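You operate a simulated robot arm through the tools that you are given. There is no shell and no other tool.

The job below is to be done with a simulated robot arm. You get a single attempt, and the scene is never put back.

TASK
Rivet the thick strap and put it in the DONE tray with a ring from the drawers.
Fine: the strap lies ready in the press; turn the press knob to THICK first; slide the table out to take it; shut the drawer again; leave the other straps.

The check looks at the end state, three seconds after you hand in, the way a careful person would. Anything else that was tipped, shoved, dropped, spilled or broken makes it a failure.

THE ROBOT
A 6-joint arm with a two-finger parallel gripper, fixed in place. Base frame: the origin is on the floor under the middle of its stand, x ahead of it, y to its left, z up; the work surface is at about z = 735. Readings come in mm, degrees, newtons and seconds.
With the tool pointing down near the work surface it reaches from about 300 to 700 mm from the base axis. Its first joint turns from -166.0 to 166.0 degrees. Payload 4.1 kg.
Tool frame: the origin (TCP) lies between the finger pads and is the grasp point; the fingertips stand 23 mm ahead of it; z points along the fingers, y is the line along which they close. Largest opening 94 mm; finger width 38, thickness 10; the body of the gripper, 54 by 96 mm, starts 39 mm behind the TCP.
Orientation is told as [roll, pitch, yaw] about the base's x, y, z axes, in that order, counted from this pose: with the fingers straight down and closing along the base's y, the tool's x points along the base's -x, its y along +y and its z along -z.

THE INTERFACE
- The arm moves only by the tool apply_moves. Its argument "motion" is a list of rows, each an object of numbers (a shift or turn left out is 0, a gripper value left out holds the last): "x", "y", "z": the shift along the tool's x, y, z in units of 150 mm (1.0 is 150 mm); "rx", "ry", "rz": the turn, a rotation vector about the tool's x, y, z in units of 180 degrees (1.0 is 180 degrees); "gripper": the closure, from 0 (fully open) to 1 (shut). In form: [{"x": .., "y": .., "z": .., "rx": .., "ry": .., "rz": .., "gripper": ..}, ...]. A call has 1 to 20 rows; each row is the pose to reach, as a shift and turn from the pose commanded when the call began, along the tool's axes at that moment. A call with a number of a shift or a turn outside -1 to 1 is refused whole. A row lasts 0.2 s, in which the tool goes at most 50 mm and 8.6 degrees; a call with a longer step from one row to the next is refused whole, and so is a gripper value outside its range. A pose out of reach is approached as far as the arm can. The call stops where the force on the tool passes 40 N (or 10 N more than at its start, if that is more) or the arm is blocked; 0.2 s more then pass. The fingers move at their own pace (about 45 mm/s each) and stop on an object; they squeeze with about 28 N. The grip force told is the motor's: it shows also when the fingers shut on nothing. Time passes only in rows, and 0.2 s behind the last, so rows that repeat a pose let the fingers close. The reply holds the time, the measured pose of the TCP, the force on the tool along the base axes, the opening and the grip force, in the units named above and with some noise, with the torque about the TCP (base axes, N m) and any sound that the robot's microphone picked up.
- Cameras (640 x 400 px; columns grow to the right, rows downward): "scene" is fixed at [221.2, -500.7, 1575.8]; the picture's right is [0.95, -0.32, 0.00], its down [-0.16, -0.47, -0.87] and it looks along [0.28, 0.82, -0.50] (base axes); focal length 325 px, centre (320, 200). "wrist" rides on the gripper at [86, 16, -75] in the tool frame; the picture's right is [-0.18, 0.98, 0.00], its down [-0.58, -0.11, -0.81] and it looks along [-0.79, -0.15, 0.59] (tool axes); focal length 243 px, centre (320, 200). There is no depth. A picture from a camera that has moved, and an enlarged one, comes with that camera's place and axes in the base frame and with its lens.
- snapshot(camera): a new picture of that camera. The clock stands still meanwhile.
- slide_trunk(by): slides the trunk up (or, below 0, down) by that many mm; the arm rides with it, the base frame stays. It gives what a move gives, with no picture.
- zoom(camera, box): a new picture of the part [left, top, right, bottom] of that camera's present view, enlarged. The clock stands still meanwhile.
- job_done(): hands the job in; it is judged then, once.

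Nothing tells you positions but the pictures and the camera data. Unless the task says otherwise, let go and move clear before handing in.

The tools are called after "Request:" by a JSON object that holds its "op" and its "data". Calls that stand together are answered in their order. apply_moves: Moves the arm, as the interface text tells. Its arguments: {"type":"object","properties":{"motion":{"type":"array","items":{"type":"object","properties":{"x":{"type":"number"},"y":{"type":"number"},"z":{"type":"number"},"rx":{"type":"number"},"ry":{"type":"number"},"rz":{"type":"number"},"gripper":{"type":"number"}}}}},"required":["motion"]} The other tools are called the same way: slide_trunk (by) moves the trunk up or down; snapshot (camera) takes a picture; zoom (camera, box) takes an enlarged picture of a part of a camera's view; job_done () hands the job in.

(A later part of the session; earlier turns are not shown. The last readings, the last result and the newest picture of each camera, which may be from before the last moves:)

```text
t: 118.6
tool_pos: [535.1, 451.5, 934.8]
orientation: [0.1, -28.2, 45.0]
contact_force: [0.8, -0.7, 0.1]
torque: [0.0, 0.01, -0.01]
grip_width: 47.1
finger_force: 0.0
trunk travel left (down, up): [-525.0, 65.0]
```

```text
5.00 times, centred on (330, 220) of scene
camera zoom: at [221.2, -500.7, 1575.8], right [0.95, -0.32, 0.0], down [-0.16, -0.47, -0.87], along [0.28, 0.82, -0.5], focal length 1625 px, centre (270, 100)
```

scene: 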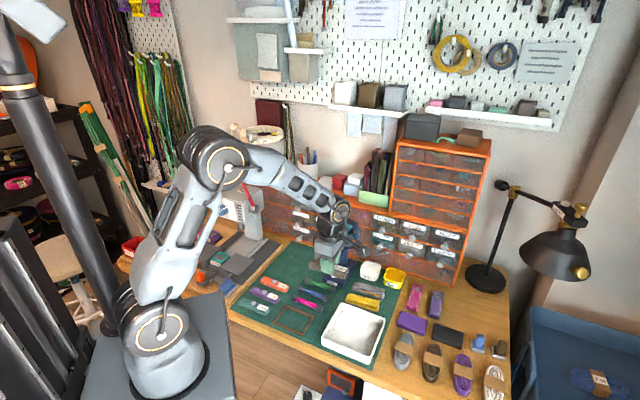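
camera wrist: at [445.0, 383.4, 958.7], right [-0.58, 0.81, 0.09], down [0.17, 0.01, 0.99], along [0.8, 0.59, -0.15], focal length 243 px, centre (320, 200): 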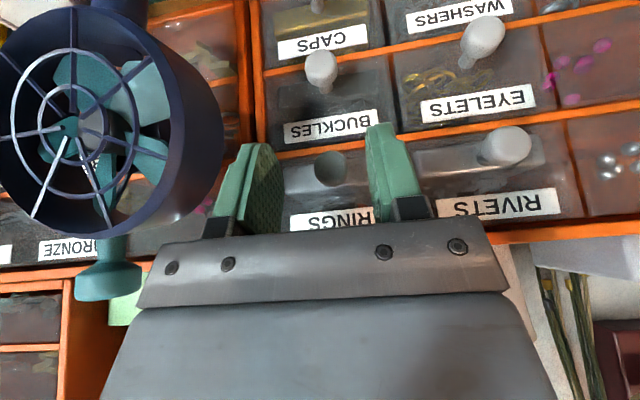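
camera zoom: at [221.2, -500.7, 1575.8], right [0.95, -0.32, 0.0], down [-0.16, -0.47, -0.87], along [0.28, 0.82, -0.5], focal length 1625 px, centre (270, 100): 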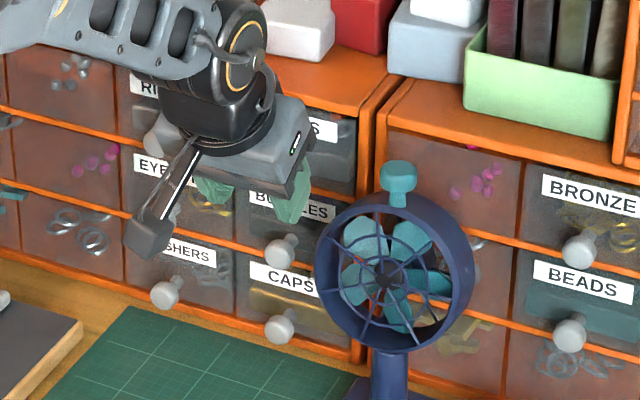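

Request:
{"op": "apply_moves", "data": {"motion": [{"y": 0.01, "z": 0.06, "x": -0.03}, {"y": 0.02, "z": 0.133, "x": -0.068}, {"y": 0.02, "z": 0.133, "x": -0.068}]}}

Request:
{"op": "snapshot", "data": {"camera": "wrist"}}

Request:
{"op": "zoom", "data": {"camera": "wrist", "box": [220, 100, 440, 240]}}

```text
t: 119.4
tool_pos: [545.4, 464.1, 923.2]
orientation: [0.1, -28.2, 45.1]
contact_force: [1.2, 0.7, 0.2]
torque: [-0.01, 0.01, -0.01]
grip_width: 47.2
finger_force: 0.1
trunk travel left (down, up): [-525.0, 65.0]
```

```text
taken
camera wrist: at [455.1, 397.1, 946.4], right [-0.58, 0.81, 0.09], down [0.17, 0.02, 0.99], along [0.8, 0.59, -0.15], focal length 243 px, centre (320, 200)
```

wrist: 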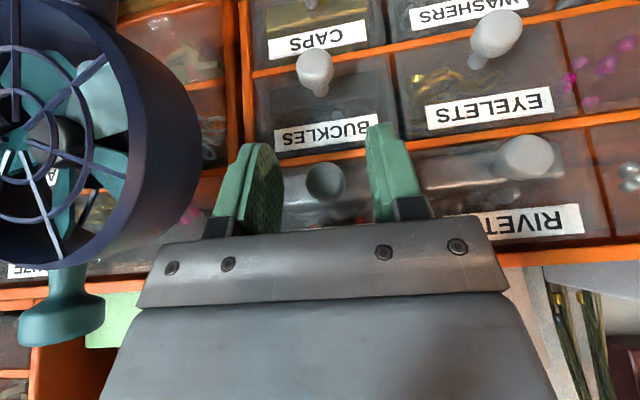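

```text
2.86 times, centred on (330, 170) of wrist
camera zoom: at [455.1, 397.1, 946.4], right [-0.58, 0.81, 0.09], down [0.17, 0.02, 0.99], along [0.8, 0.59, -0.15], focal length 693 px, centre (291, 286)
```

zoom: 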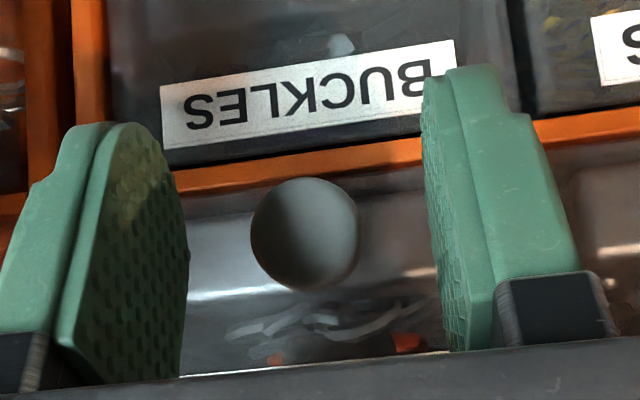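

The knob sits between the fingers, and ring shapes show through the drawer front. I'll move 5 mm closer and close on the knob.

Request:
{"op": "apply_moves", "data": {"motion": [{"z": 0.016, "x": -0.029}, {"z": 0.016, "x": -0.029}, {"z": 0.016, "x": -0.029, "gripper": 0.65}, {"z": 0.016, "x": -0.029, "gripper": 0.8}, {"z": 0.016, "x": -0.029, "gripper": 1}, {"z": 0.016, "x": -0.029, "gripper": 1}]}}

Request:
{"op": "zoom", "data": {"camera": "wrist", "box": [220, 100, 440, 240]}}

```text
t: 120.8
tool_pos: [548.2, 468.3, 922.3]
orientation: [0.1, -28.2, 45.0]
contact_force: [2.8, -1.9, -1.3]
torque: [0.0, -0.05, -0.12]
grip_width: 21.9
finger_force: 45.0
trunk travel left (down, up): [-525.0, 65.0]
```

```text
2.86 times, centred on (330, 170) of wrist
camera zoom: at [459.0, 400.3, 946.7], right [-0.58, 0.81, 0.09], down [0.17, 0.01, 0.99], along [0.8, 0.59, -0.15], focal length 693 px, centre (291, 286)
```

zoom: 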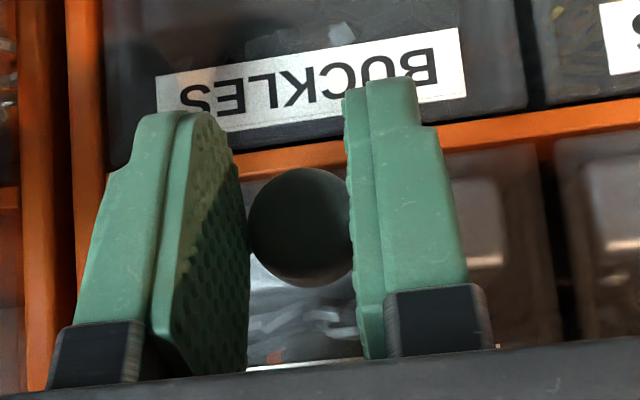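

I have the knob (21.9 mm). I'll pull the drawer straight out, slowly, 30 mm first, and check the fan clearance.

Request:
{"op": "apply_moves", "data": {"motion": [{"z": -0.016, "x": 0.029}, {"z": -0.038, "x": 0.07}, {"z": -0.065, "x": 0.12}, {"z": -0.0945, "x": 0.176}, {"z": -0.0945, "x": 0.176}]}}

Request:
{"op": "snapshot", "data": {"camera": "wrist"}}

Request:
{"op": "zoom", "data": {"camera": "scene", "box": [290, 170, 380, 260]}}

```text
t: 122.0
tool_pos: [529.3, 448.3, 922.8]
orientation: [0.1, -27.9, 45.1]
contact_force: [-5.5, 4.6, -9.9]
torque: [-0.5, 0.77, 0.21]
grip_width: 21.7
finger_force: 45.0
trunk travel left (down, up): [-525.0, 65.0]
```

```text
taken
camera wrist: at [439.5, 380.4, 947.2], right [-0.58, 0.81, 0.09], down [0.17, 0.02, 0.98], along [0.79, 0.59, -0.15], focal length 243 px, centre (320, 200)
```

wrist: 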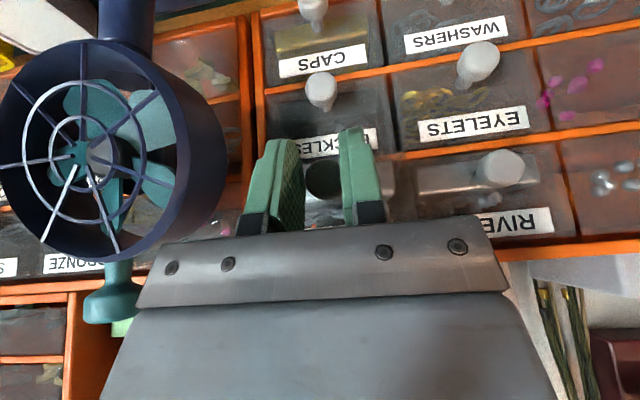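

```text
4.44 times, centred on (335, 215) of scene
camera zoom: at [221.2, -500.7, 1575.8], right [0.95, -0.32, 0.0], down [-0.16, -0.47, -0.87], along [0.28, 0.82, -0.5], focal length 1444 px, centre (253, 133)
```

zoom: 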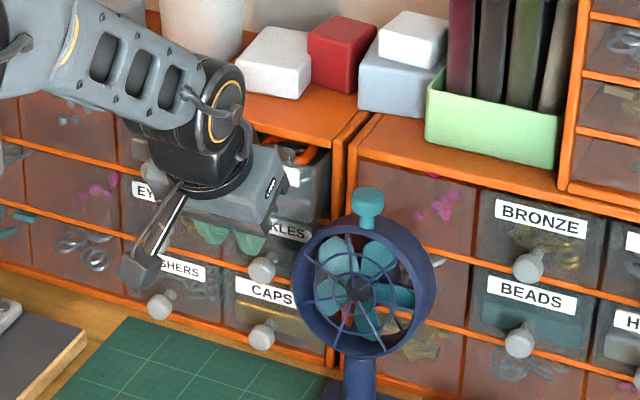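

The drawer is opening, and an orange ring is visible inside. I'll continue pulling 60 mm more.

Request:
{"op": "apply_moves", "data": {"motion": [{"z": -0.02, "x": 0.037}, {"z": -0.047, "x": 0.088}, {"z": -0.078, "x": 0.147}, {"z": -0.11, "x": 0.206}, {"z": -0.142, "x": 0.265}, {"z": -0.142, "x": 0.265}]}}

Request:
{"op": "zoom", "data": {"camera": "scene", "box": [290, 170, 380, 260]}}

Request:
{"op": "snapshot", "data": {"camera": "wrist"}}

```text
t: 123.4
tool_pos: [496.6, 414.6, 922.2]
orientation: [0.2, -28.0, 45.0]
contact_force: [-0.2, -1.2, -23.8]
torque: [-0.18, 0.07, -0.1]
grip_width: 21.8
finger_force: 44.6
trunk travel left (down, up): [-525.0, 65.0]
```

```text
4.44 times, centred on (335, 215) of scene
camera zoom: at [221.2, -500.7, 1575.8], right [0.95, -0.32, 0.0], down [-0.16, -0.47, -0.87], along [0.28, 0.82, -0.5], focal length 1444 px, centre (253, 133)
```

zoom: 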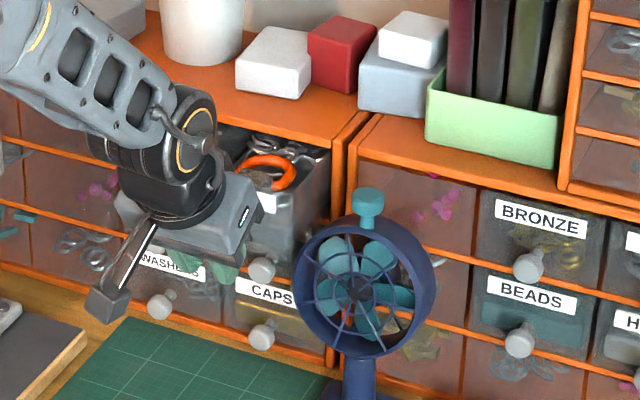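

```text
taken
camera wrist: at [407.0, 348.3, 947.5], right [-0.58, 0.81, 0.09], down [0.18, 0.02, 0.98], along [0.8, 0.59, -0.15], focal length 243 px, centre (320, 200)
```

wrist: 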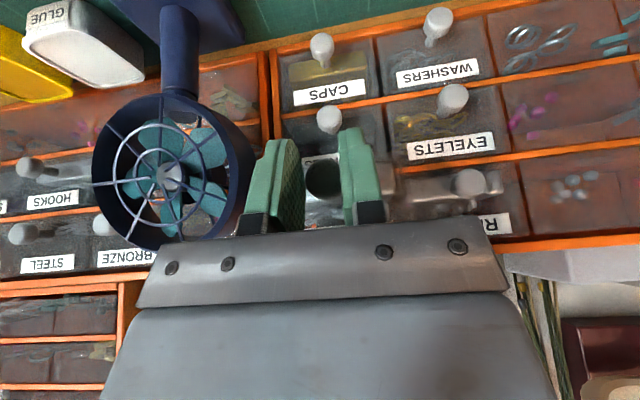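

The drawer is 73 mm open; a large orange ring lies on top near the cabinet edge. I'll open it 20 mm more for better access.

Request:
{"op": "apply_moves", "data": {"motion": [{"z": 0.005, "x": 0.02}, {"z": -0.01, "x": 0.05}, {"z": -0.03, "x": 0.09}, {"z": -0.045, "x": 0.12}, {"z": -0.045, "x": 0.12}]}}

Request:
{"op": "zoom", "data": {"camera": "scene", "box": [290, 170, 380, 260]}}

```text
t: 124.6
tool_pos: [484.5, 401.9, 922.4]
orientation: [0.2, -28.3, 45.0]
contact_force: [2.9, -2.3, -0.1]
torque: [0.23, -0.27, -0.12]
grip_width: 21.6
finger_force: 45.5
trunk travel left (down, up): [-525.0, 65.0]
```

```text
4.44 times, centred on (335, 215) of scene
camera zoom: at [221.2, -500.7, 1575.8], right [0.95, -0.32, 0.0], down [-0.16, -0.47, -0.87], along [0.28, 0.82, -0.5], focal length 1444 px, centre (253, 133)
```

zoom: 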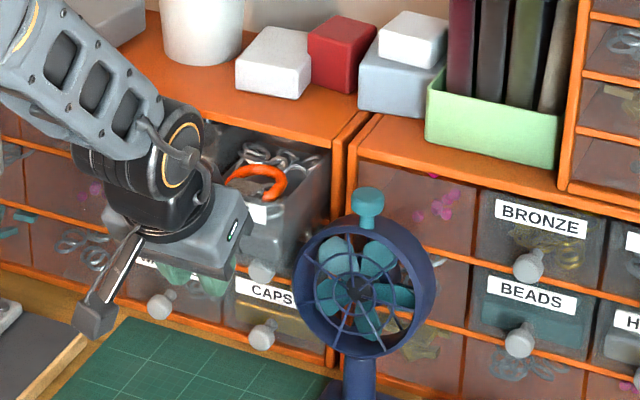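

The drawer is 92 mm open with the orange ring in plain view. I'll release the knob, back away up and out, and look in from above.

Request:
{"op": "apply_moves", "data": {"motion": [{"gripper": 0.6}, {"gripper": 0.55}, {"gripper": 0.55}, {"gripper": 0.55, "z": -0.1, "x": 0.05}, {"gripper": 0.55, "z": -0.35, "x": 0.1}, {"gripper": 0.55, "z": -0.65, "x": 0.1}, {"gripper": 0.55, "z": -0.9, "x": 0.1}, {"gripper": 0.55, "z": -0.9, "x": 0.1}]}}

Request:
{"op": "snapshot", "data": {"camera": "wrist"}}

Request:
{"op": "zoom", "data": {"camera": "scene", "box": [290, 170, 380, 260]}}

```text
t: 126.4
tool_pos: [430.1, 345.9, 1031.2]
orientation: [0.1, -28.2, 45.0]
contact_force: [0.3, -0.4, 1.2]
torque: [0.01, 0.0, -0.02]
grip_width: 42.3
finger_force: 0.0
trunk travel left (down, up): [-525.0, 65.0]
```

```text
taken
camera wrist: at [339.5, 279.4, 1054.9], right [-0.58, 0.81, 0.09], down [0.17, 0.01, 0.99], along [0.8, 0.59, -0.15], focal length 243 px, centre (320, 200)
```

wrist: 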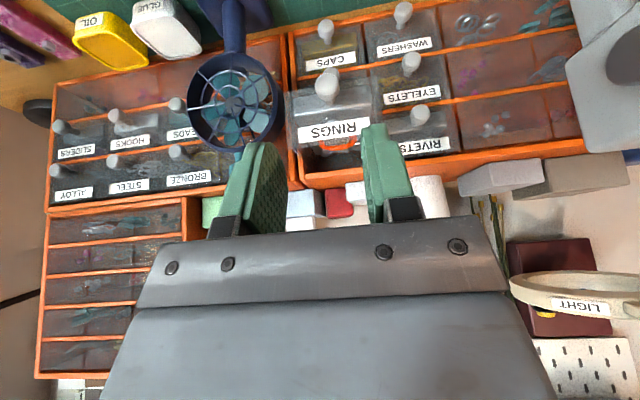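

```text
4.44 times, centred on (335, 215) of scene
camera zoom: at [221.2, -500.7, 1575.8], right [0.95, -0.32, 0.0], down [-0.16, -0.47, -0.87], along [0.28, 0.82, -0.5], focal length 1444 px, centre (253, 133)
```

zoom: 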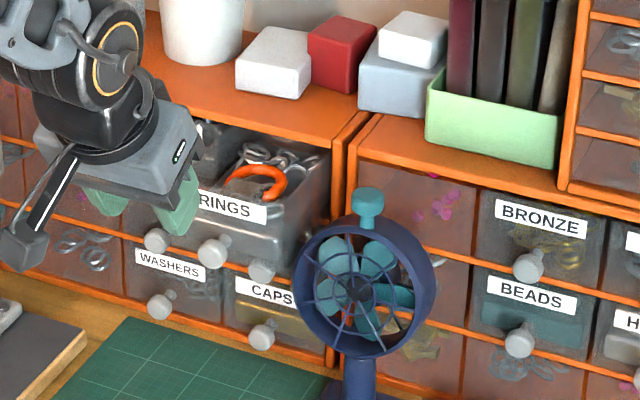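

The drawer is open with its rings visible. I'll turn the tool straight down and raise it to look inside with the wrist camera.

Request:
{"op": "apply_moves", "data": {"motion": [{"ry": 0.04, "z": -0.1}, {"ry": 0.08, "z": -0.2}, {"ry": 0.12, "z": -0.3}, {"ry": 0.157, "z": -0.35}, {"ry": 0.157, "z": -0.35}]}}

Request:
{"op": "snapshot", "data": {"camera": "wrist"}}

```text
t: 127.6
tool_pos: [411.1, 330.1, 1079.2]
orientation: [0.1, 0.1, 45.1]
contact_force: [0.4, -0.4, 0.9]
torque: [0.0, 0.02, 0.0]
grip_width: 42.3
finger_force: 0.1
trunk travel left (down, up): [-525.0, 65.0]
```

```text
taken
camera wrist: at [338.7, 279.4, 1152.6], right [-0.57, 0.82, 0.0], down [0.49, 0.34, 0.8], along [0.66, 0.46, -0.59], focal length 243 px, centre (320, 200)
```

wrist: 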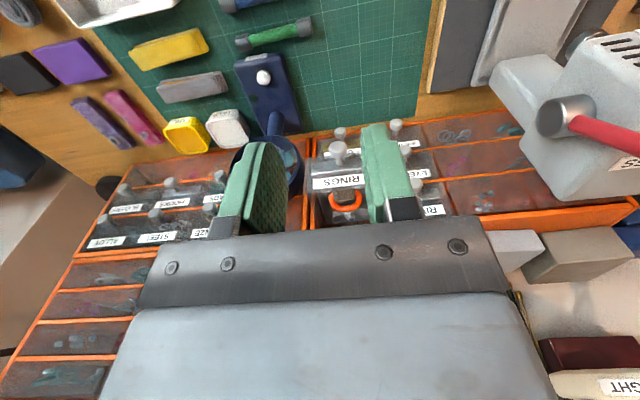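

Request:
{"op": "apply_moves", "data": {"motion": [{"x": -0.25}, {"x": -0.5}, {"x": -0.77}, {"x": -0.77}]}}

Request:
{"op": "snapshot", "data": {"camera": "wrist"}}

Request:
{"op": "zoom", "data": {"camera": "wrist", "box": [270, 80, 410, 220]}}

```text
t: 128.6
tool_pos: [495.0, 412.8, 1077.4]
orientation: [0.1, 0.1, 45.0]
contact_force: [-0.6, 0.3, -0.3]
torque: [0.0, 0.0, 0.02]
grip_width: 42.2
finger_force: 0.0
trunk travel left (down, up): [-525.0, 65.0]
```

```text
taken
camera wrist: at [421.6, 363.2, 1150.2], right [-0.57, 0.82, 0.0], down [0.49, 0.33, 0.81], along [0.66, 0.46, -0.59], focal length 243 px, centre (320, 200)
```

wrist: 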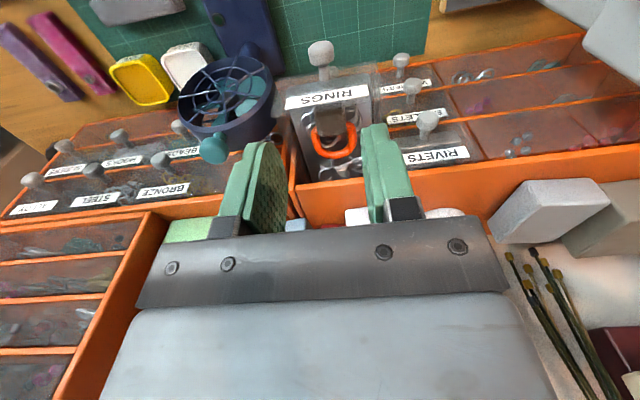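

```text
2.86 times, centred on (340, 150) of wrist
camera zoom: at [421.6, 363.2, 1150.2], right [-0.57, 0.82, 0.0], down [0.49, 0.33, 0.81], along [0.66, 0.46, -0.59], focal length 693 px, centre (263, 343)
```

zoom: 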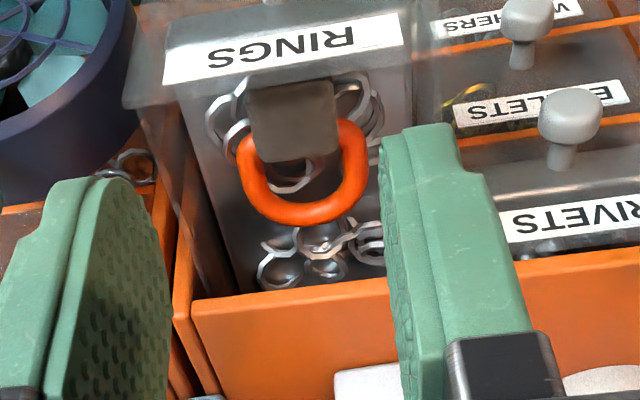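

The drawer holds loose silver rings and one larger orange ring with a dark tab. I'll take a closer look from both cameras.

Request:
{"op": "zoom", "data": {"camera": "scene", "box": [305, 190, 345, 230]}}

Request:
{"op": "zoom", "data": {"camera": "wrist", "box": [300, 90, 380, 190]}}

```text
10.00 times, centred on (325, 210) of scene
camera zoom: at [221.2, -500.7, 1575.8], right [0.95, -0.32, 0.0], down [-0.16, -0.47, -0.87], along [0.28, 0.82, -0.5], focal length 3249 px, centre (270, 100)
```

zoom: 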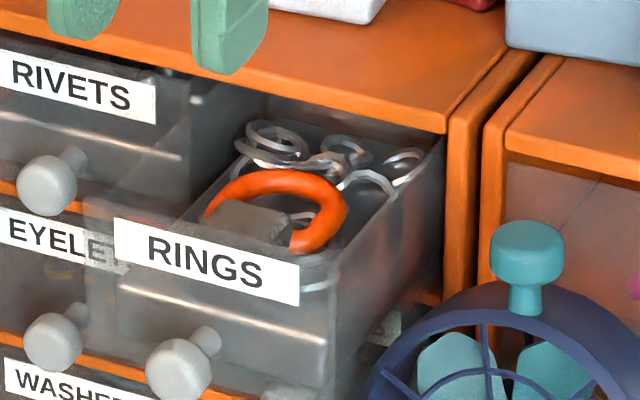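

```text
4.00 times, centred on (340, 140) of wrist
camera zoom: at [421.6, 363.2, 1150.2], right [-0.57, 0.82, 0.0], down [0.49, 0.33, 0.81], along [0.66, 0.46, -0.59], focal length 970 px, centre (240, 440)
```

zoom: 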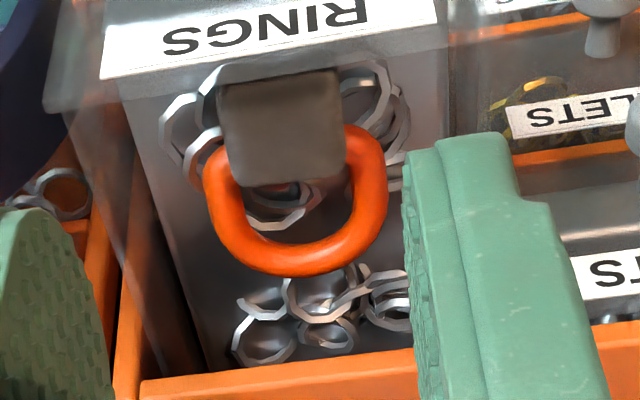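

The orange ring has a dark tab about 30 mm wide that I can grip with the current orientation. I'll move over it and lower partway, then servo using the wrist view.

Request:
{"op": "apply_moves", "data": {"motion": [{"x": -0.16, "z": 0.15, "gripper": 0.45}, {"x": -0.31, "z": 0.3, "gripper": 0.45}, {"x": -0.4, "z": 0.45, "gripper": 0.45}, {"x": -0.42, "z": 0.5, "gripper": 0.45}, {"x": -0.42, "z": 0.5, "gripper": 0.45}]}}

Request:
{"op": "snapshot", "data": {"camera": "wrist"}}

Request:
{"op": "zoom", "data": {"camera": "scene", "box": [290, 170, 370, 250]}}

```text
t: 129.8
tool_pos: [526.4, 447.7, 1005.6]
orientation: [0.1, 0.1, 45.1]
contact_force: [0.7, -0.1, 0.0]
torque: [-0.03, 0.01, -0.02]
grip_width: 51.8
finger_force: 0.0
out of reach, approached as far as the arm can: row 3, 4, 5
trunk travel left (down, up): [-525.0, 65.0]
```

```text
taken
camera wrist: at [454.3, 398.6, 1078.5], right [-0.57, 0.82, 0.0], down [0.49, 0.33, 0.81], along [0.66, 0.46, -0.59], focal length 243 px, centre (320, 200)
```

wrist: 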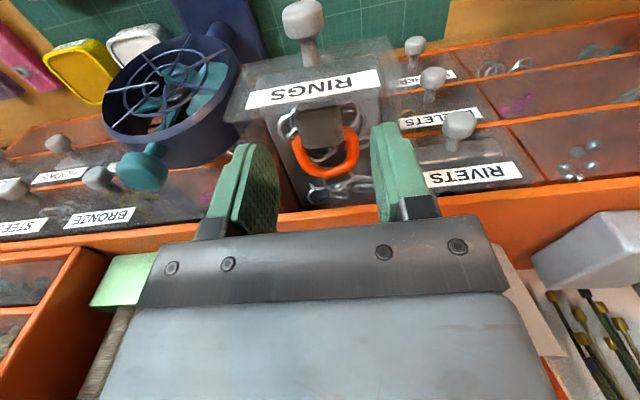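

```text
5.00 times, centred on (330, 210) of scene
camera zoom: at [221.2, -500.7, 1575.8], right [0.95, -0.32, 0.0], down [-0.16, -0.47, -0.87], along [0.28, 0.82, -0.5], focal length 1625 px, centre (270, 150)
```

zoom: 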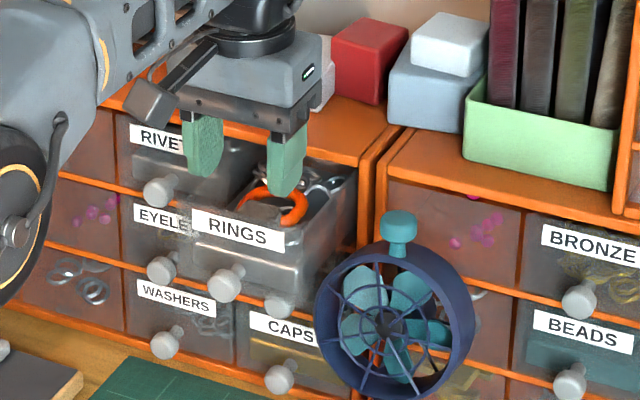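

Straight-down reach ends about 25 mm short of the tab. I'll tilt the tool 15° outward to gain reach, and look again.

Request:
{"op": "apply_moves", "data": {"motion": [{"ry": -0.042}, {"ry": -0.083}, {"ry": -0.083}]}}

Request:
{"op": "snapshot", "data": {"camera": "wrist"}}

Request:
{"op": "zoom", "data": {"camera": "wrist", "box": [240, 60, 420, 220]}}

```text
t: 130.6
tool_pos: [528.2, 448.8, 1005.1]
orientation: [0.1, -14.9, 45.1]
contact_force: [-0.5, -0.1, 0.5]
torque: [0.04, 0.04, 0.02]
grip_width: 51.6
finger_force: 0.0
trunk travel left (down, up): [-525.0, 65.0]
```

```text
taken
camera wrist: at [443.7, 387.2, 1054.3], right [-0.57, 0.82, 0.05], down [0.33, 0.17, 0.93], along [0.75, 0.55, -0.37], focal length 243 px, centre (320, 200)
```

wrist: 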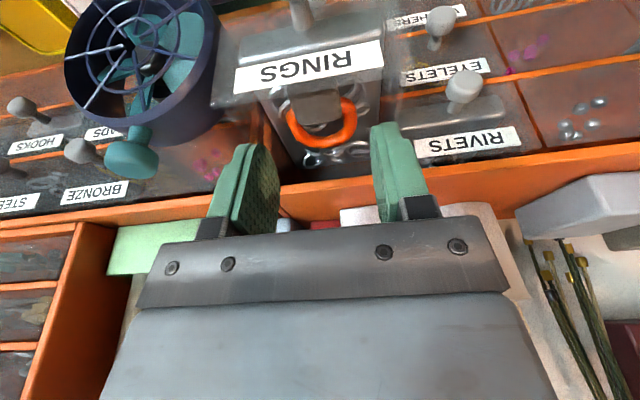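

```text
2.50 times, centred on (330, 140) of wrist
camera zoom: at [443.7, 387.2, 1054.3], right [-0.57, 0.82, 0.05], down [0.33, 0.17, 0.93], along [0.75, 0.55, -0.37], focal length 606 px, centre (295, 350)
```

zoom: 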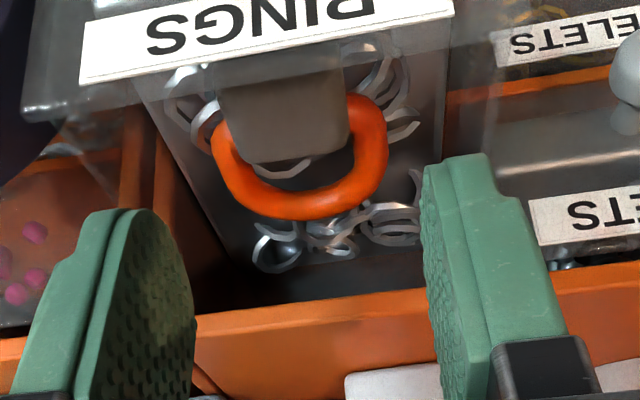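

Cross-checking the views, the tab's top is at about z 947, (s 58, depth 699), some 20 mm below the drawer rim. I'll descend halfway and re-check.

Request:
{"op": "apply_moves", "data": {"motion": [{"z": 0.06, "x": 0.007, "y": -0.008}, {"z": 0.12, "x": 0.014, "y": -0.016}, {"z": 0.18, "x": 0.02, "y": -0.016}, {"z": 0.18, "x": 0.02, "y": -0.016}]}}

Request:
{"op": "snapshot", "data": {"camera": "wrist"}}

Request:
{"op": "zoom", "data": {"camera": "scene", "box": [300, 180, 350, 230]}}

Request:
{"op": "zoom", "data": {"camera": "wrist", "box": [220, 80, 420, 240]}}

```text
t: 131.6
tool_pos: [533.3, 450.2, 979.8]
orientation: [0.2, -14.9, 45.0]
contact_force: [-0.2, -0.4, 1.0]
torque: [0.03, 0.01, 0.0]
grip_width: 51.8
finger_force: 0.1
trunk travel left (down, up): [-525.0, 65.0]
```

```text
taken
camera wrist: at [449.1, 389.1, 1027.9], right [-0.57, 0.82, 0.05], down [0.33, 0.17, 0.93], along [0.75, 0.55, -0.37], focal length 243 px, centre (320, 200)
```

wrist: 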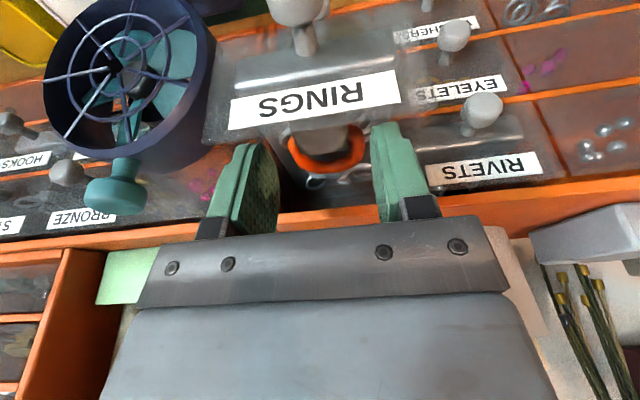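

```text
8.00 times, centred on (325, 205) of scene
camera zoom: at [221.2, -500.7, 1575.8], right [0.95, -0.32, 0.0], down [-0.16, -0.47, -0.87], along [0.28, 0.82, -0.5], focal length 2599 px, centre (280, 160)
```

zoom: 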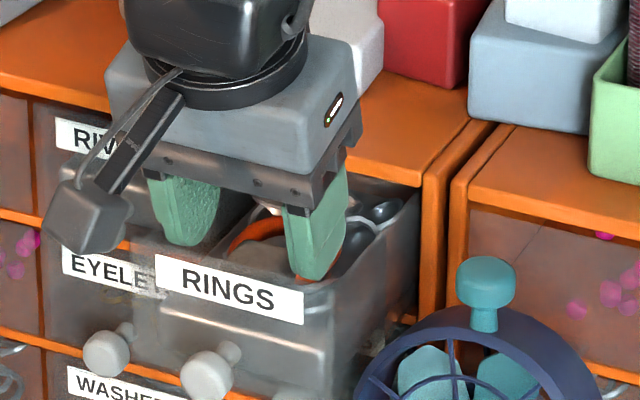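

```text
2.50 times, centred on (320, 160) of wrist
camera zoom: at [449.1, 389.1, 1027.9], right [-0.57, 0.82, 0.05], down [0.33, 0.17, 0.93], along [0.75, 0.55, -0.37], focal length 606 px, centre (320, 300)
```

zoom: 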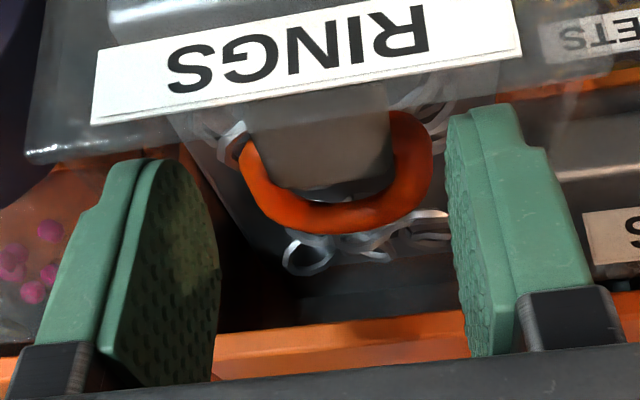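

The loop spans s 32–79 (47 mm wide), centred near s 56, so I'll grip across the loop's arms. I'll open to 58 mm, align, and descend gradually while watching the force.

Request:
{"op": "apply_moves", "data": {"motion": [{"gripper": 0.383, "y": 0.01}, {"gripper": 0.383, "y": 0.019}, {"gripper": 0.383, "y": 0.019, "z": 0.05}, {"gripper": 0.383, "y": 0.019, "z": 0.1}, {"gripper": 0.383, "y": 0.019, "z": 0.14}, {"gripper": 0.383, "y": 0.019, "z": 0.14}]}}

Request:
{"op": "snapshot", "data": {"camera": "wrist"}}

Request:
{"op": "zoom", "data": {"camera": "wrist", "box": [220, 80, 420, 240]}}

Request:
{"op": "zoom", "data": {"camera": "scene", "box": [300, 180, 350, 230]}}

```text
t: 133.0
tool_pos: [535.0, 454.5, 959.9]
orientation: [0.1, -15.1, 45.2]
contact_force: [0.4, 1.0, 8.5]
torque: [-0.23, -0.11, -0.02]
grip_width: 57.5
finger_force: 0.0
trunk travel left (down, up): [-525.0, 65.0]
```

```text
taken
camera wrist: at [450.1, 394.4, 1009.0], right [-0.57, 0.82, 0.05], down [0.33, 0.17, 0.93], along [0.75, 0.55, -0.37], focal length 243 px, centre (320, 200)
```

wrist: 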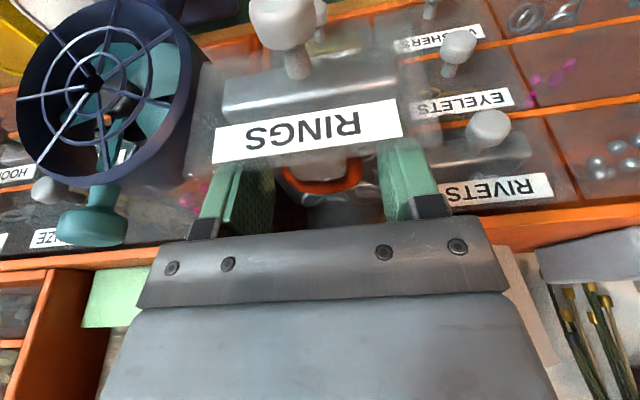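

```text
2.50 times, centred on (320, 160) of wrist
camera zoom: at [450.1, 394.4, 1009.0], right [-0.57, 0.82, 0.05], down [0.33, 0.17, 0.93], along [0.75, 0.55, -0.37], focal length 606 px, centre (320, 300)
```

zoom: 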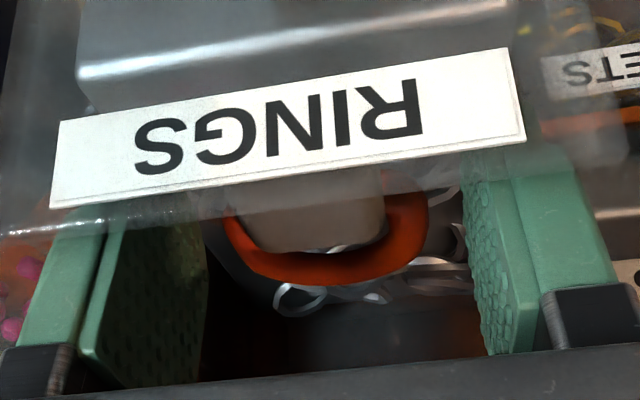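

```text
8.00 times, centred on (325, 205) of scene
camera zoom: at [221.2, -500.7, 1575.8], right [0.95, -0.32, 0.0], down [-0.16, -0.47, -0.87], along [0.28, 0.82, -0.5], focal length 2599 px, centre (280, 160)
```

zoom: 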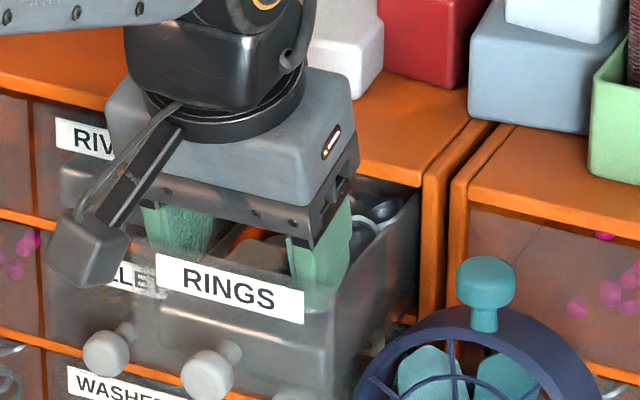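

There's a light contact (8.5 N) under the right finger, likely a silver ring near the front. I'll lift slightly, shift 10 mm deeper toward the loop's centre and descend again.

Request:
{"op": "apply_moves", "data": {"motion": [{"z": -0.05}, {"z": -0.04, "x": -0.04}, {"z": -0.021, "x": -0.075}, {"z": -0.021, "x": -0.075}]}}

Request:
{"op": "apply_moves", "data": {"motion": [{"z": 0.03, "x": 0.008}, {"z": 0.06, "x": 0.016}, {"z": 0.08, "x": 0.022}, {"z": 0.08, "x": 0.022}]}}

Request:
{"op": "zoom", "data": {"camera": "wrist", "box": [220, 80, 420, 240]}}

```text
t: 134.0
tool_pos: [540.2, 462.8, 963.6]
orientation: [0.1, -14.9, 45.2]
contact_force: [0.9, -0.7, -1.2]
torque: [-0.01, -0.01, -0.01]
grip_width: 57.7
finger_force: 0.0
trunk travel left (down, up): [-525.0, 65.0]
```

```text
t: 135.0
tool_pos: [543.6, 465.1, 959.7]
orientation: [0.1, -16.0, 45.2]
contact_force: [0.5, 1.1, 12.7]
torque: [-0.34, -0.15, -0.09]
grip_width: 57.8
finger_force: 0.0
trunk travel left (down, up): [-525.0, 65.0]
stopped in row 4: the force on the tool passed its limit at 40 N (the readings are from after the stop); the commanded pose is now the measured one
```

```text
2.50 times, centred on (320, 160) of wrist
camera zoom: at [458.2, 403.4, 1007.6], right [-0.57, 0.82, 0.05], down [0.32, 0.16, 0.94], along [0.76, 0.55, -0.35], focal length 606 px, centre (320, 300)
```

zoom: 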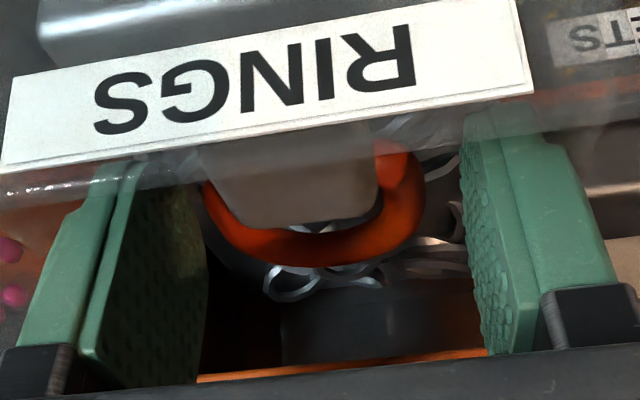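

The right finger is landing on the drawer's side wall (the box interior runs about s 16–90), so a full-width grip won't fit. I'll lift out and take a narrower grip further forward, where the loop meets its tab, with the tool nearly vertical.

Request:
{"op": "apply_moves", "data": {"motion": [{"z": -0.1}, {"z": -0.25}, {"z": -0.25, "ry": 0.03, "gripper": 0.532}, {"z": -0.25, "ry": 0.061, "gripper": 0.532}, {"z": -0.25, "ry": 0.061, "gripper": 0.532}]}}

Request:
{"op": "snapshot", "data": {"camera": "wrist"}}

Request:
{"op": "zoom", "data": {"camera": "scene", "box": [300, 180, 350, 230]}}

```text
t: 136.2
tool_pos: [536.7, 457.7, 993.4]
orientation: [0.0, -4.5, 45.1]
contact_force: [-0.1, 0.4, 0.1]
torque: [0.01, -0.02, 0.0]
grip_width: 44.1
finger_force: 0.1
trunk travel left (down, up): [-525.0, 65.0]
```

```text
taken
camera wrist: at [459.2, 403.6, 1059.7], right [-0.57, 0.82, 0.02], down [0.44, 0.29, 0.85], along [0.7, 0.49, -0.53], focal length 243 px, centre (320, 200)
```

wrist: 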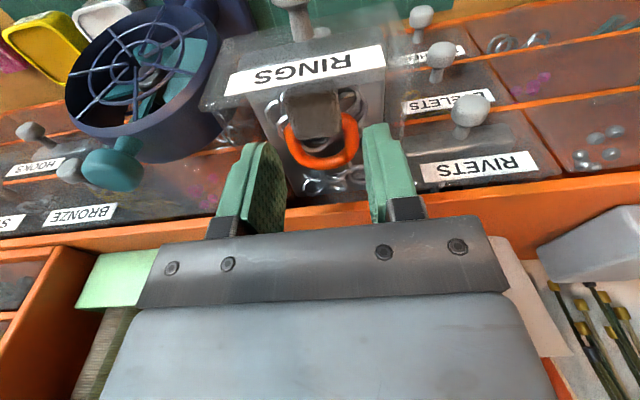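

```text
8.00 times, centred on (325, 205) of scene
camera zoom: at [221.2, -500.7, 1575.8], right [0.95, -0.32, 0.0], down [-0.16, -0.47, -0.87], along [0.28, 0.82, -0.5], focal length 2599 px, centre (280, 160)
```

zoom: 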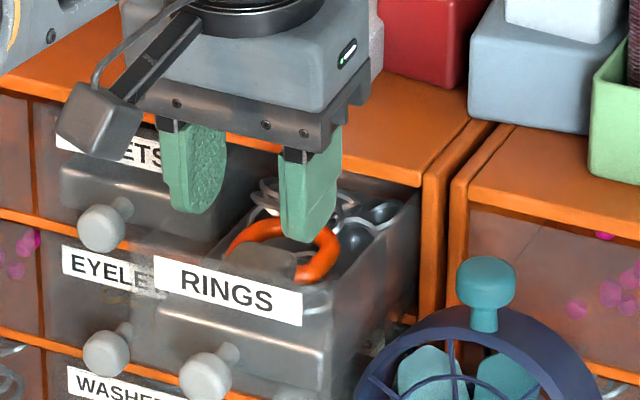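

Request:
{"op": "zoom", "data": {"camera": "wrist", "box": [250, 50, 410, 210]}}

```text
2.50 times, centred on (330, 130) of wrist
camera zoom: at [459.2, 403.6, 1059.7], right [-0.57, 0.82, 0.02], down [0.44, 0.29, 0.85], along [0.7, 0.49, -0.53], focal length 606 px, centre (295, 375)
```

zoom: 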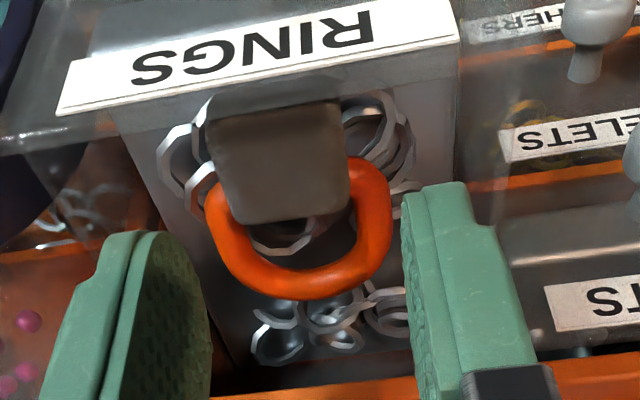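

Now it's clear: the pile of silver rings tops out at z≈938 and the orange ring rests on it. I only need to keep my fingertips at about z 939 and close on the tab (s 42–74, depth 688–717).

Request:
{"op": "apply_moves", "data": {"motion": [{"y": -0.014, "x": 0.065}, {"y": -0.014, "x": 0.068, "z": 0.06}, {"y": -0.014, "x": 0.073, "z": 0.12}, {"y": -0.014, "x": 0.078, "z": 0.175}, {"y": -0.014, "x": 0.078, "z": 0.175}]}}

Request:
{"op": "zoom", "data": {"camera": "wrist", "box": [230, 70, 410, 230]}}

Request:
{"op": "zoom", "data": {"camera": "scene", "box": [300, 180, 350, 230]}}

```text
t: 137.1
tool_pos: [533.2, 450.9, 987.0]
orientation: [0.1, -5.9, 45.1]
contact_force: [0.1, 1.3, 13.7]
torque: [-0.27, 0.07, -0.12]
grip_width: 43.7
finger_force: 0.1
trunk travel left (down, up): [-525.0, 65.0]
stopped in row 4: the force on the tool passed its limit at 46 N (the readings are from after the stop); the commanded pose is now the measured one
```

```text
2.50 times, centred on (320, 150) of wrist
camera zoom: at [455.1, 396.6, 1051.4], right [-0.57, 0.82, 0.02], down [0.43, 0.27, 0.86], along [0.7, 0.5, -0.51], focal length 606 px, centre (320, 325)
```

zoom: 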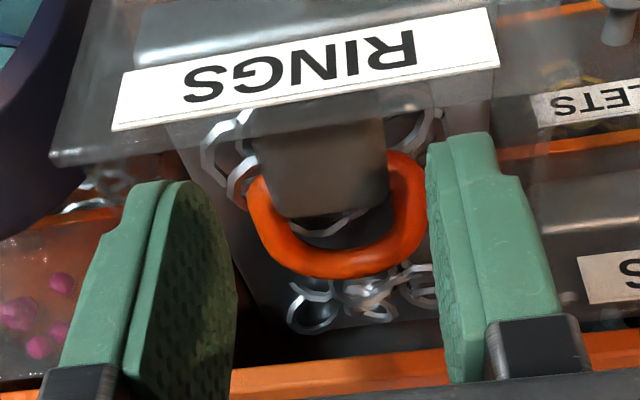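

```text
8.00 times, centred on (325, 205) of scene
camera zoom: at [221.2, -500.7, 1575.8], right [0.95, -0.32, 0.0], down [-0.16, -0.47, -0.87], along [0.28, 0.82, -0.5], focal length 2599 px, centre (280, 160)
```

zoom: 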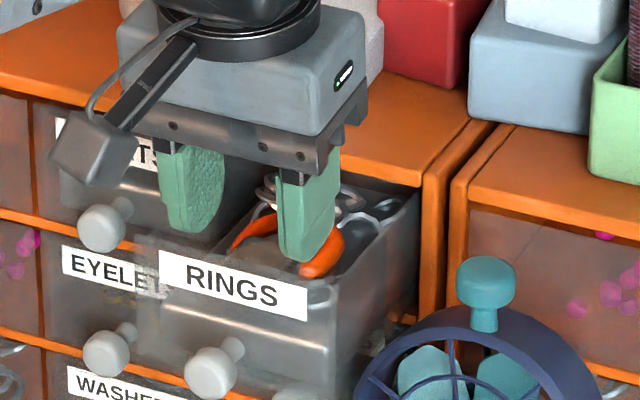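

The fingers' front edges touched the drawer's front panel rim, so I must stay further back. I'll lift, reopen to 58 mm, shift 8–10 mm deeper, and descend only to just above the pile.

Request:
{"op": "apply_moves", "data": {"motion": [{"z": -0.06}, {"z": -0.1, "gripper": 0.383}, {"z": -0.1, "x": -0.03, "y": 0.007, "gripper": 0.383}, {"z": -0.095, "x": -0.055, "y": 0.007, "gripper": 0.383}, {"z": -0.095, "x": -0.055, "y": 0.007, "gripper": 0.383}]}}

Request:
{"op": "snapshot", "data": {"camera": "wrist"}}

Request:
{"op": "zoom", "data": {"camera": "scene", "box": [290, 170, 370, 250]}}

```text
t: 138.3
tool_pos: [536.0, 455.3, 997.9]
orientation: [0.1, -5.6, 45.1]
contact_force: [-0.3, 0.1, -1.0]
torque: [-0.04, 0.02, 0.0]
grip_width: 58.0
finger_force: 0.1
trunk travel left (down, up): [-525.0, 65.0]
```

```text
taken
camera wrist: at [458.5, 401.3, 1063.4], right [-0.57, 0.82, 0.02], down [0.43, 0.28, 0.86], along [0.7, 0.49, -0.51], focal length 243 px, centre (320, 200)
```

wrist: 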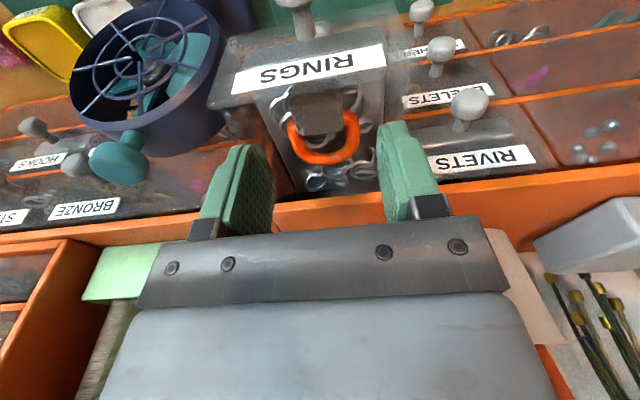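

```text
5.00 times, centred on (330, 210) of scene
camera zoom: at [221.2, -500.7, 1575.8], right [0.95, -0.32, 0.0], down [-0.16, -0.47, -0.87], along [0.28, 0.82, -0.5], focal length 1625 px, centre (270, 150)
```

zoom: 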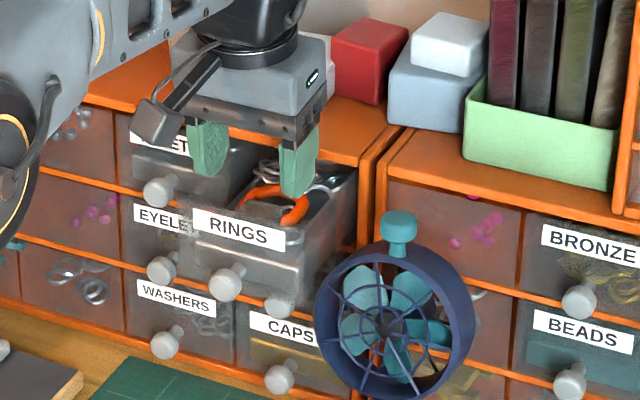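

Aligned over the tab and loop. I'll descend gradually to just above the pile.

Request:
{"op": "apply_moves", "data": {"motion": [{"z": 0.07, "x": 0.007}, {"z": 0.13, "x": 0.013}, {"z": 0.17, "x": 0.017}, {"z": 0.2, "x": 0.02}, {"z": 0.2, "x": 0.02}]}}

Request:
{"op": "zoom", "data": {"camera": "wrist", "box": [210, 70, 430, 230]}}

Request:
{"op": "zoom", "data": {"camera": "scene", "box": [300, 180, 350, 230]}}

```text
t: 139.5
tool_pos: [534.6, 457.6, 968.1]
orientation: [0.1, -5.5, 45.0]
contact_force: [-0.6, 0.4, 0.7]
torque: [-0.01, 0.01, 0.0]
grip_width: 57.7
finger_force: 0.0
trunk travel left (down, up): [-525.0, 65.0]
```

```text
2.50 times, centred on (320, 150) of wrist
camera zoom: at [457.8, 402.3, 1032.8], right [-0.57, 0.82, 0.02], down [0.43, 0.28, 0.86], along [0.7, 0.5, -0.51], focal length 606 px, centre (320, 325)
```

zoom: 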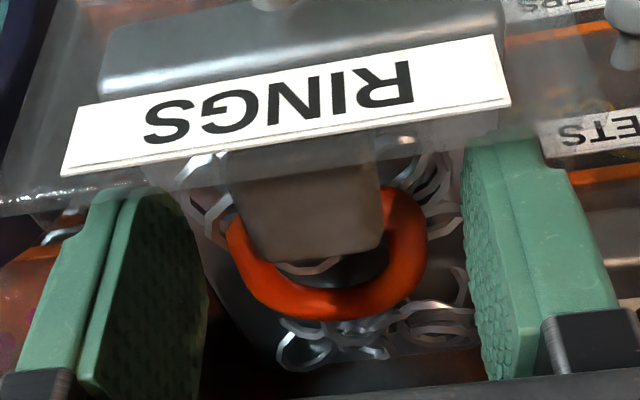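

```text
8.00 times, centred on (325, 205) of scene
camera zoom: at [221.2, -500.7, 1575.8], right [0.95, -0.32, 0.0], down [-0.16, -0.47, -0.87], along [0.28, 0.82, -0.5], focal length 2599 px, centre (280, 160)
```

zoom: 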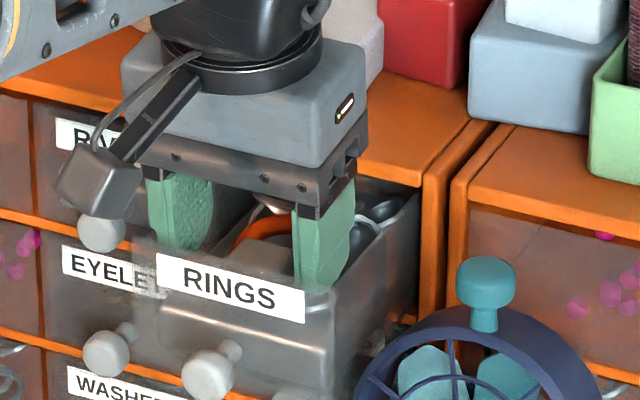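

Request:
{"op": "apply_moves", "data": {"motion": [{"z": 0.013}, {"z": 0.027}, {"z": 0.027}]}}

```text
t: 140.3
tool_pos: [536.3, 456.5, 964.5]
orientation: [0.2, -5.5, 45.0]
contact_force: [0.0, 0.2, 0.6]
torque: [0.01, 0.03, 0.0]
grip_width: 57.9
finger_force: 0.1
trunk travel left (down, up): [-525.0, 65.0]
```

Request:
{"op": "apply_moves", "data": {"motion": [{"z": 0.01}, {"z": 0.018}, {"z": 0.018}]}}

Request:
{"op": "zoom", "data": {"camera": "wrist", "box": [210, 70, 430, 230]}}

```text
t: 141.1
tool_pos: [536.4, 458.6, 961.0]
orientation: [0.2, -5.5, 45.1]
contact_force: [0.6, 0.3, -0.4]
torque: [-0.02, 0.0, 0.03]
grip_width: 58.0
finger_force: 0.1
trunk travel left (down, up): [-525.0, 65.0]
```

```text
2.50 times, centred on (320, 150) of wrist
camera zoom: at [459.0, 402.8, 1026.2], right [-0.57, 0.82, 0.02], down [0.43, 0.28, 0.86], along [0.7, 0.49, -0.51], focal length 606 px, centre (320, 325)
```

zoom: 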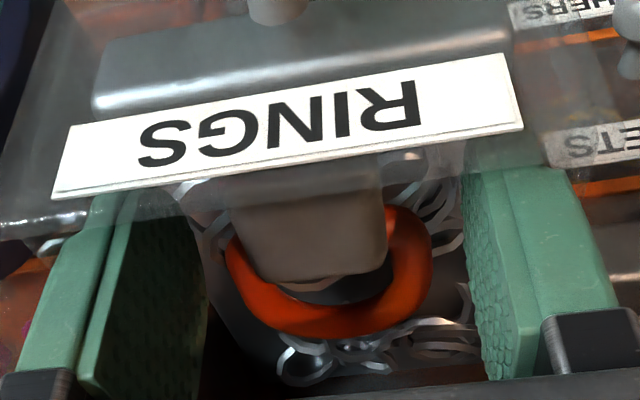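

Request:
{"op": "apply_moves", "data": {"motion": [{"z": 0.01}, {"z": 0.017}, {"z": 0.017}]}}

```text
t: 141.9
tool_pos: [535.7, 456.5, 959.5]
orientation: [0.1, -5.5, 45.0]
contact_force: [-0.6, 0.6, 0.2]
torque: [-0.03, -0.02, 0.0]
grip_width: 57.9
finger_force: 0.0
trunk travel left (down, up): [-525.0, 65.0]
```

Request:
{"op": "apply_moves", "data": {"motion": [{"z": 0.01}, {"z": 0.02}, {"z": 0.02}]}}

Request:
{"op": "zoom", "data": {"camera": "scene", "box": [300, 180, 350, 230]}}

Request:
{"op": "zoom", "data": {"camera": "wrist", "box": [210, 70, 430, 230]}}

```text
t: 142.7
tool_pos: [536.5, 458.3, 957.4]
orientation: [0.1, -5.7, 45.1]
contact_force: [-0.5, 0.9, 7.5]
torque: [-0.19, -0.05, -0.01]
grip_width: 57.8
finger_force: 0.0
trunk travel left (down, up): [-525.0, 65.0]
```

```text
8.00 times, centred on (325, 205) of scene
camera zoom: at [221.2, -500.7, 1575.8], right [0.95, -0.32, 0.0], down [-0.16, -0.47, -0.87], along [0.28, 0.82, -0.5], focal length 2599 px, centre (280, 160)
```

zoom: 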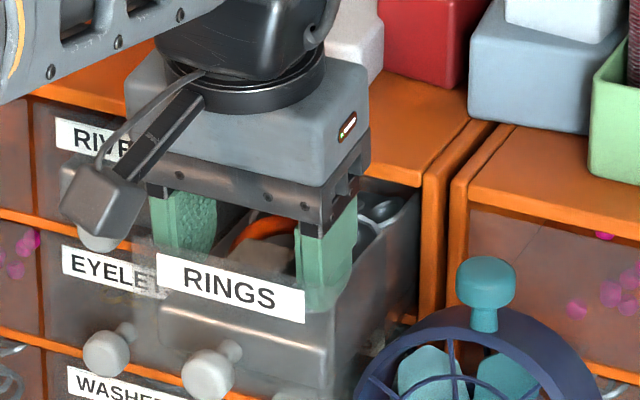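

```text
2.50 times, centred on (320, 150) of wrist
camera zoom: at [459.4, 402.9, 1022.8], right [-0.57, 0.82, 0.02], down [0.43, 0.28, 0.86], along [0.7, 0.5, -0.51], focal length 606 px, centre (320, 325)
```

zoom: 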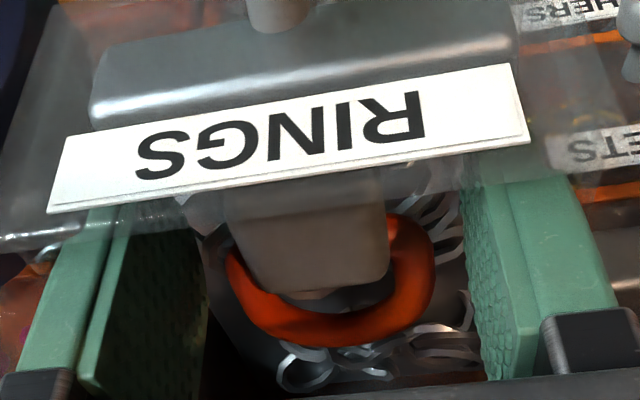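

Light contact with the pile at fingertip height 934. I'll lift 2 mm and close on the ring.

Request:
{"op": "apply_moves", "data": {"motion": [{"z": -0.014}, {"z": -0.014, "gripper": 0.45}, {"z": -0.014, "gripper": 0.5}, {"z": -0.014, "gripper": 0.56}, {"z": -0.014, "gripper": 0.62}, {"z": -0.014, "gripper": 0.7}, {"z": -0.014, "gripper": 1}, {"z": -0.014, "gripper": 1}, {"z": -0.014, "gripper": 1}]}}

Request:
{"op": "zoom", "data": {"camera": "wrist", "box": [210, 70, 430, 230]}}

Request:
{"op": "zoom", "data": {"camera": "scene", "box": [300, 180, 350, 230]}}

```text
t: 144.7
tool_pos: [536.6, 458.0, 958.1]
orientation: [0.1, -5.6, 45.0]
contact_force: [-0.5, 0.7, 0.7]
torque: [-0.01, -0.01, 0.02]
grip_width: 28.5
finger_force: 28.2
trunk travel left (down, up): [-525.0, 65.0]
```

```text
2.50 times, centred on (320, 150) of wrist
camera zoom: at [459.2, 403.0, 1023.7], right [-0.57, 0.82, 0.02], down [0.43, 0.28, 0.86], along [0.7, 0.49, -0.51], focal length 606 px, centre (320, 325)
```

zoom: 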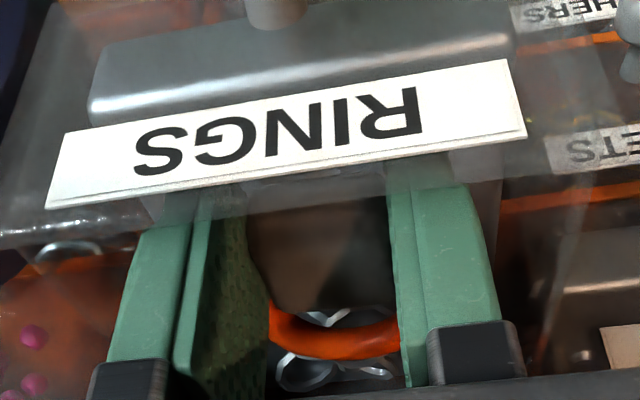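

```text
8.00 times, centred on (325, 205) of scene
camera zoom: at [221.2, -500.7, 1575.8], right [0.95, -0.32, 0.0], down [-0.16, -0.47, -0.87], along [0.28, 0.82, -0.5], focal length 2599 px, centre (280, 160)
```

zoom: 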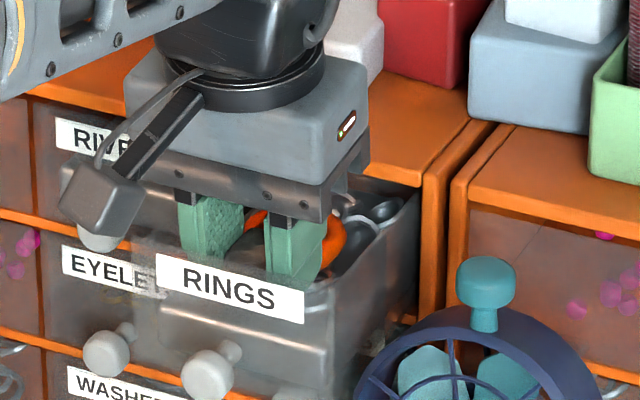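

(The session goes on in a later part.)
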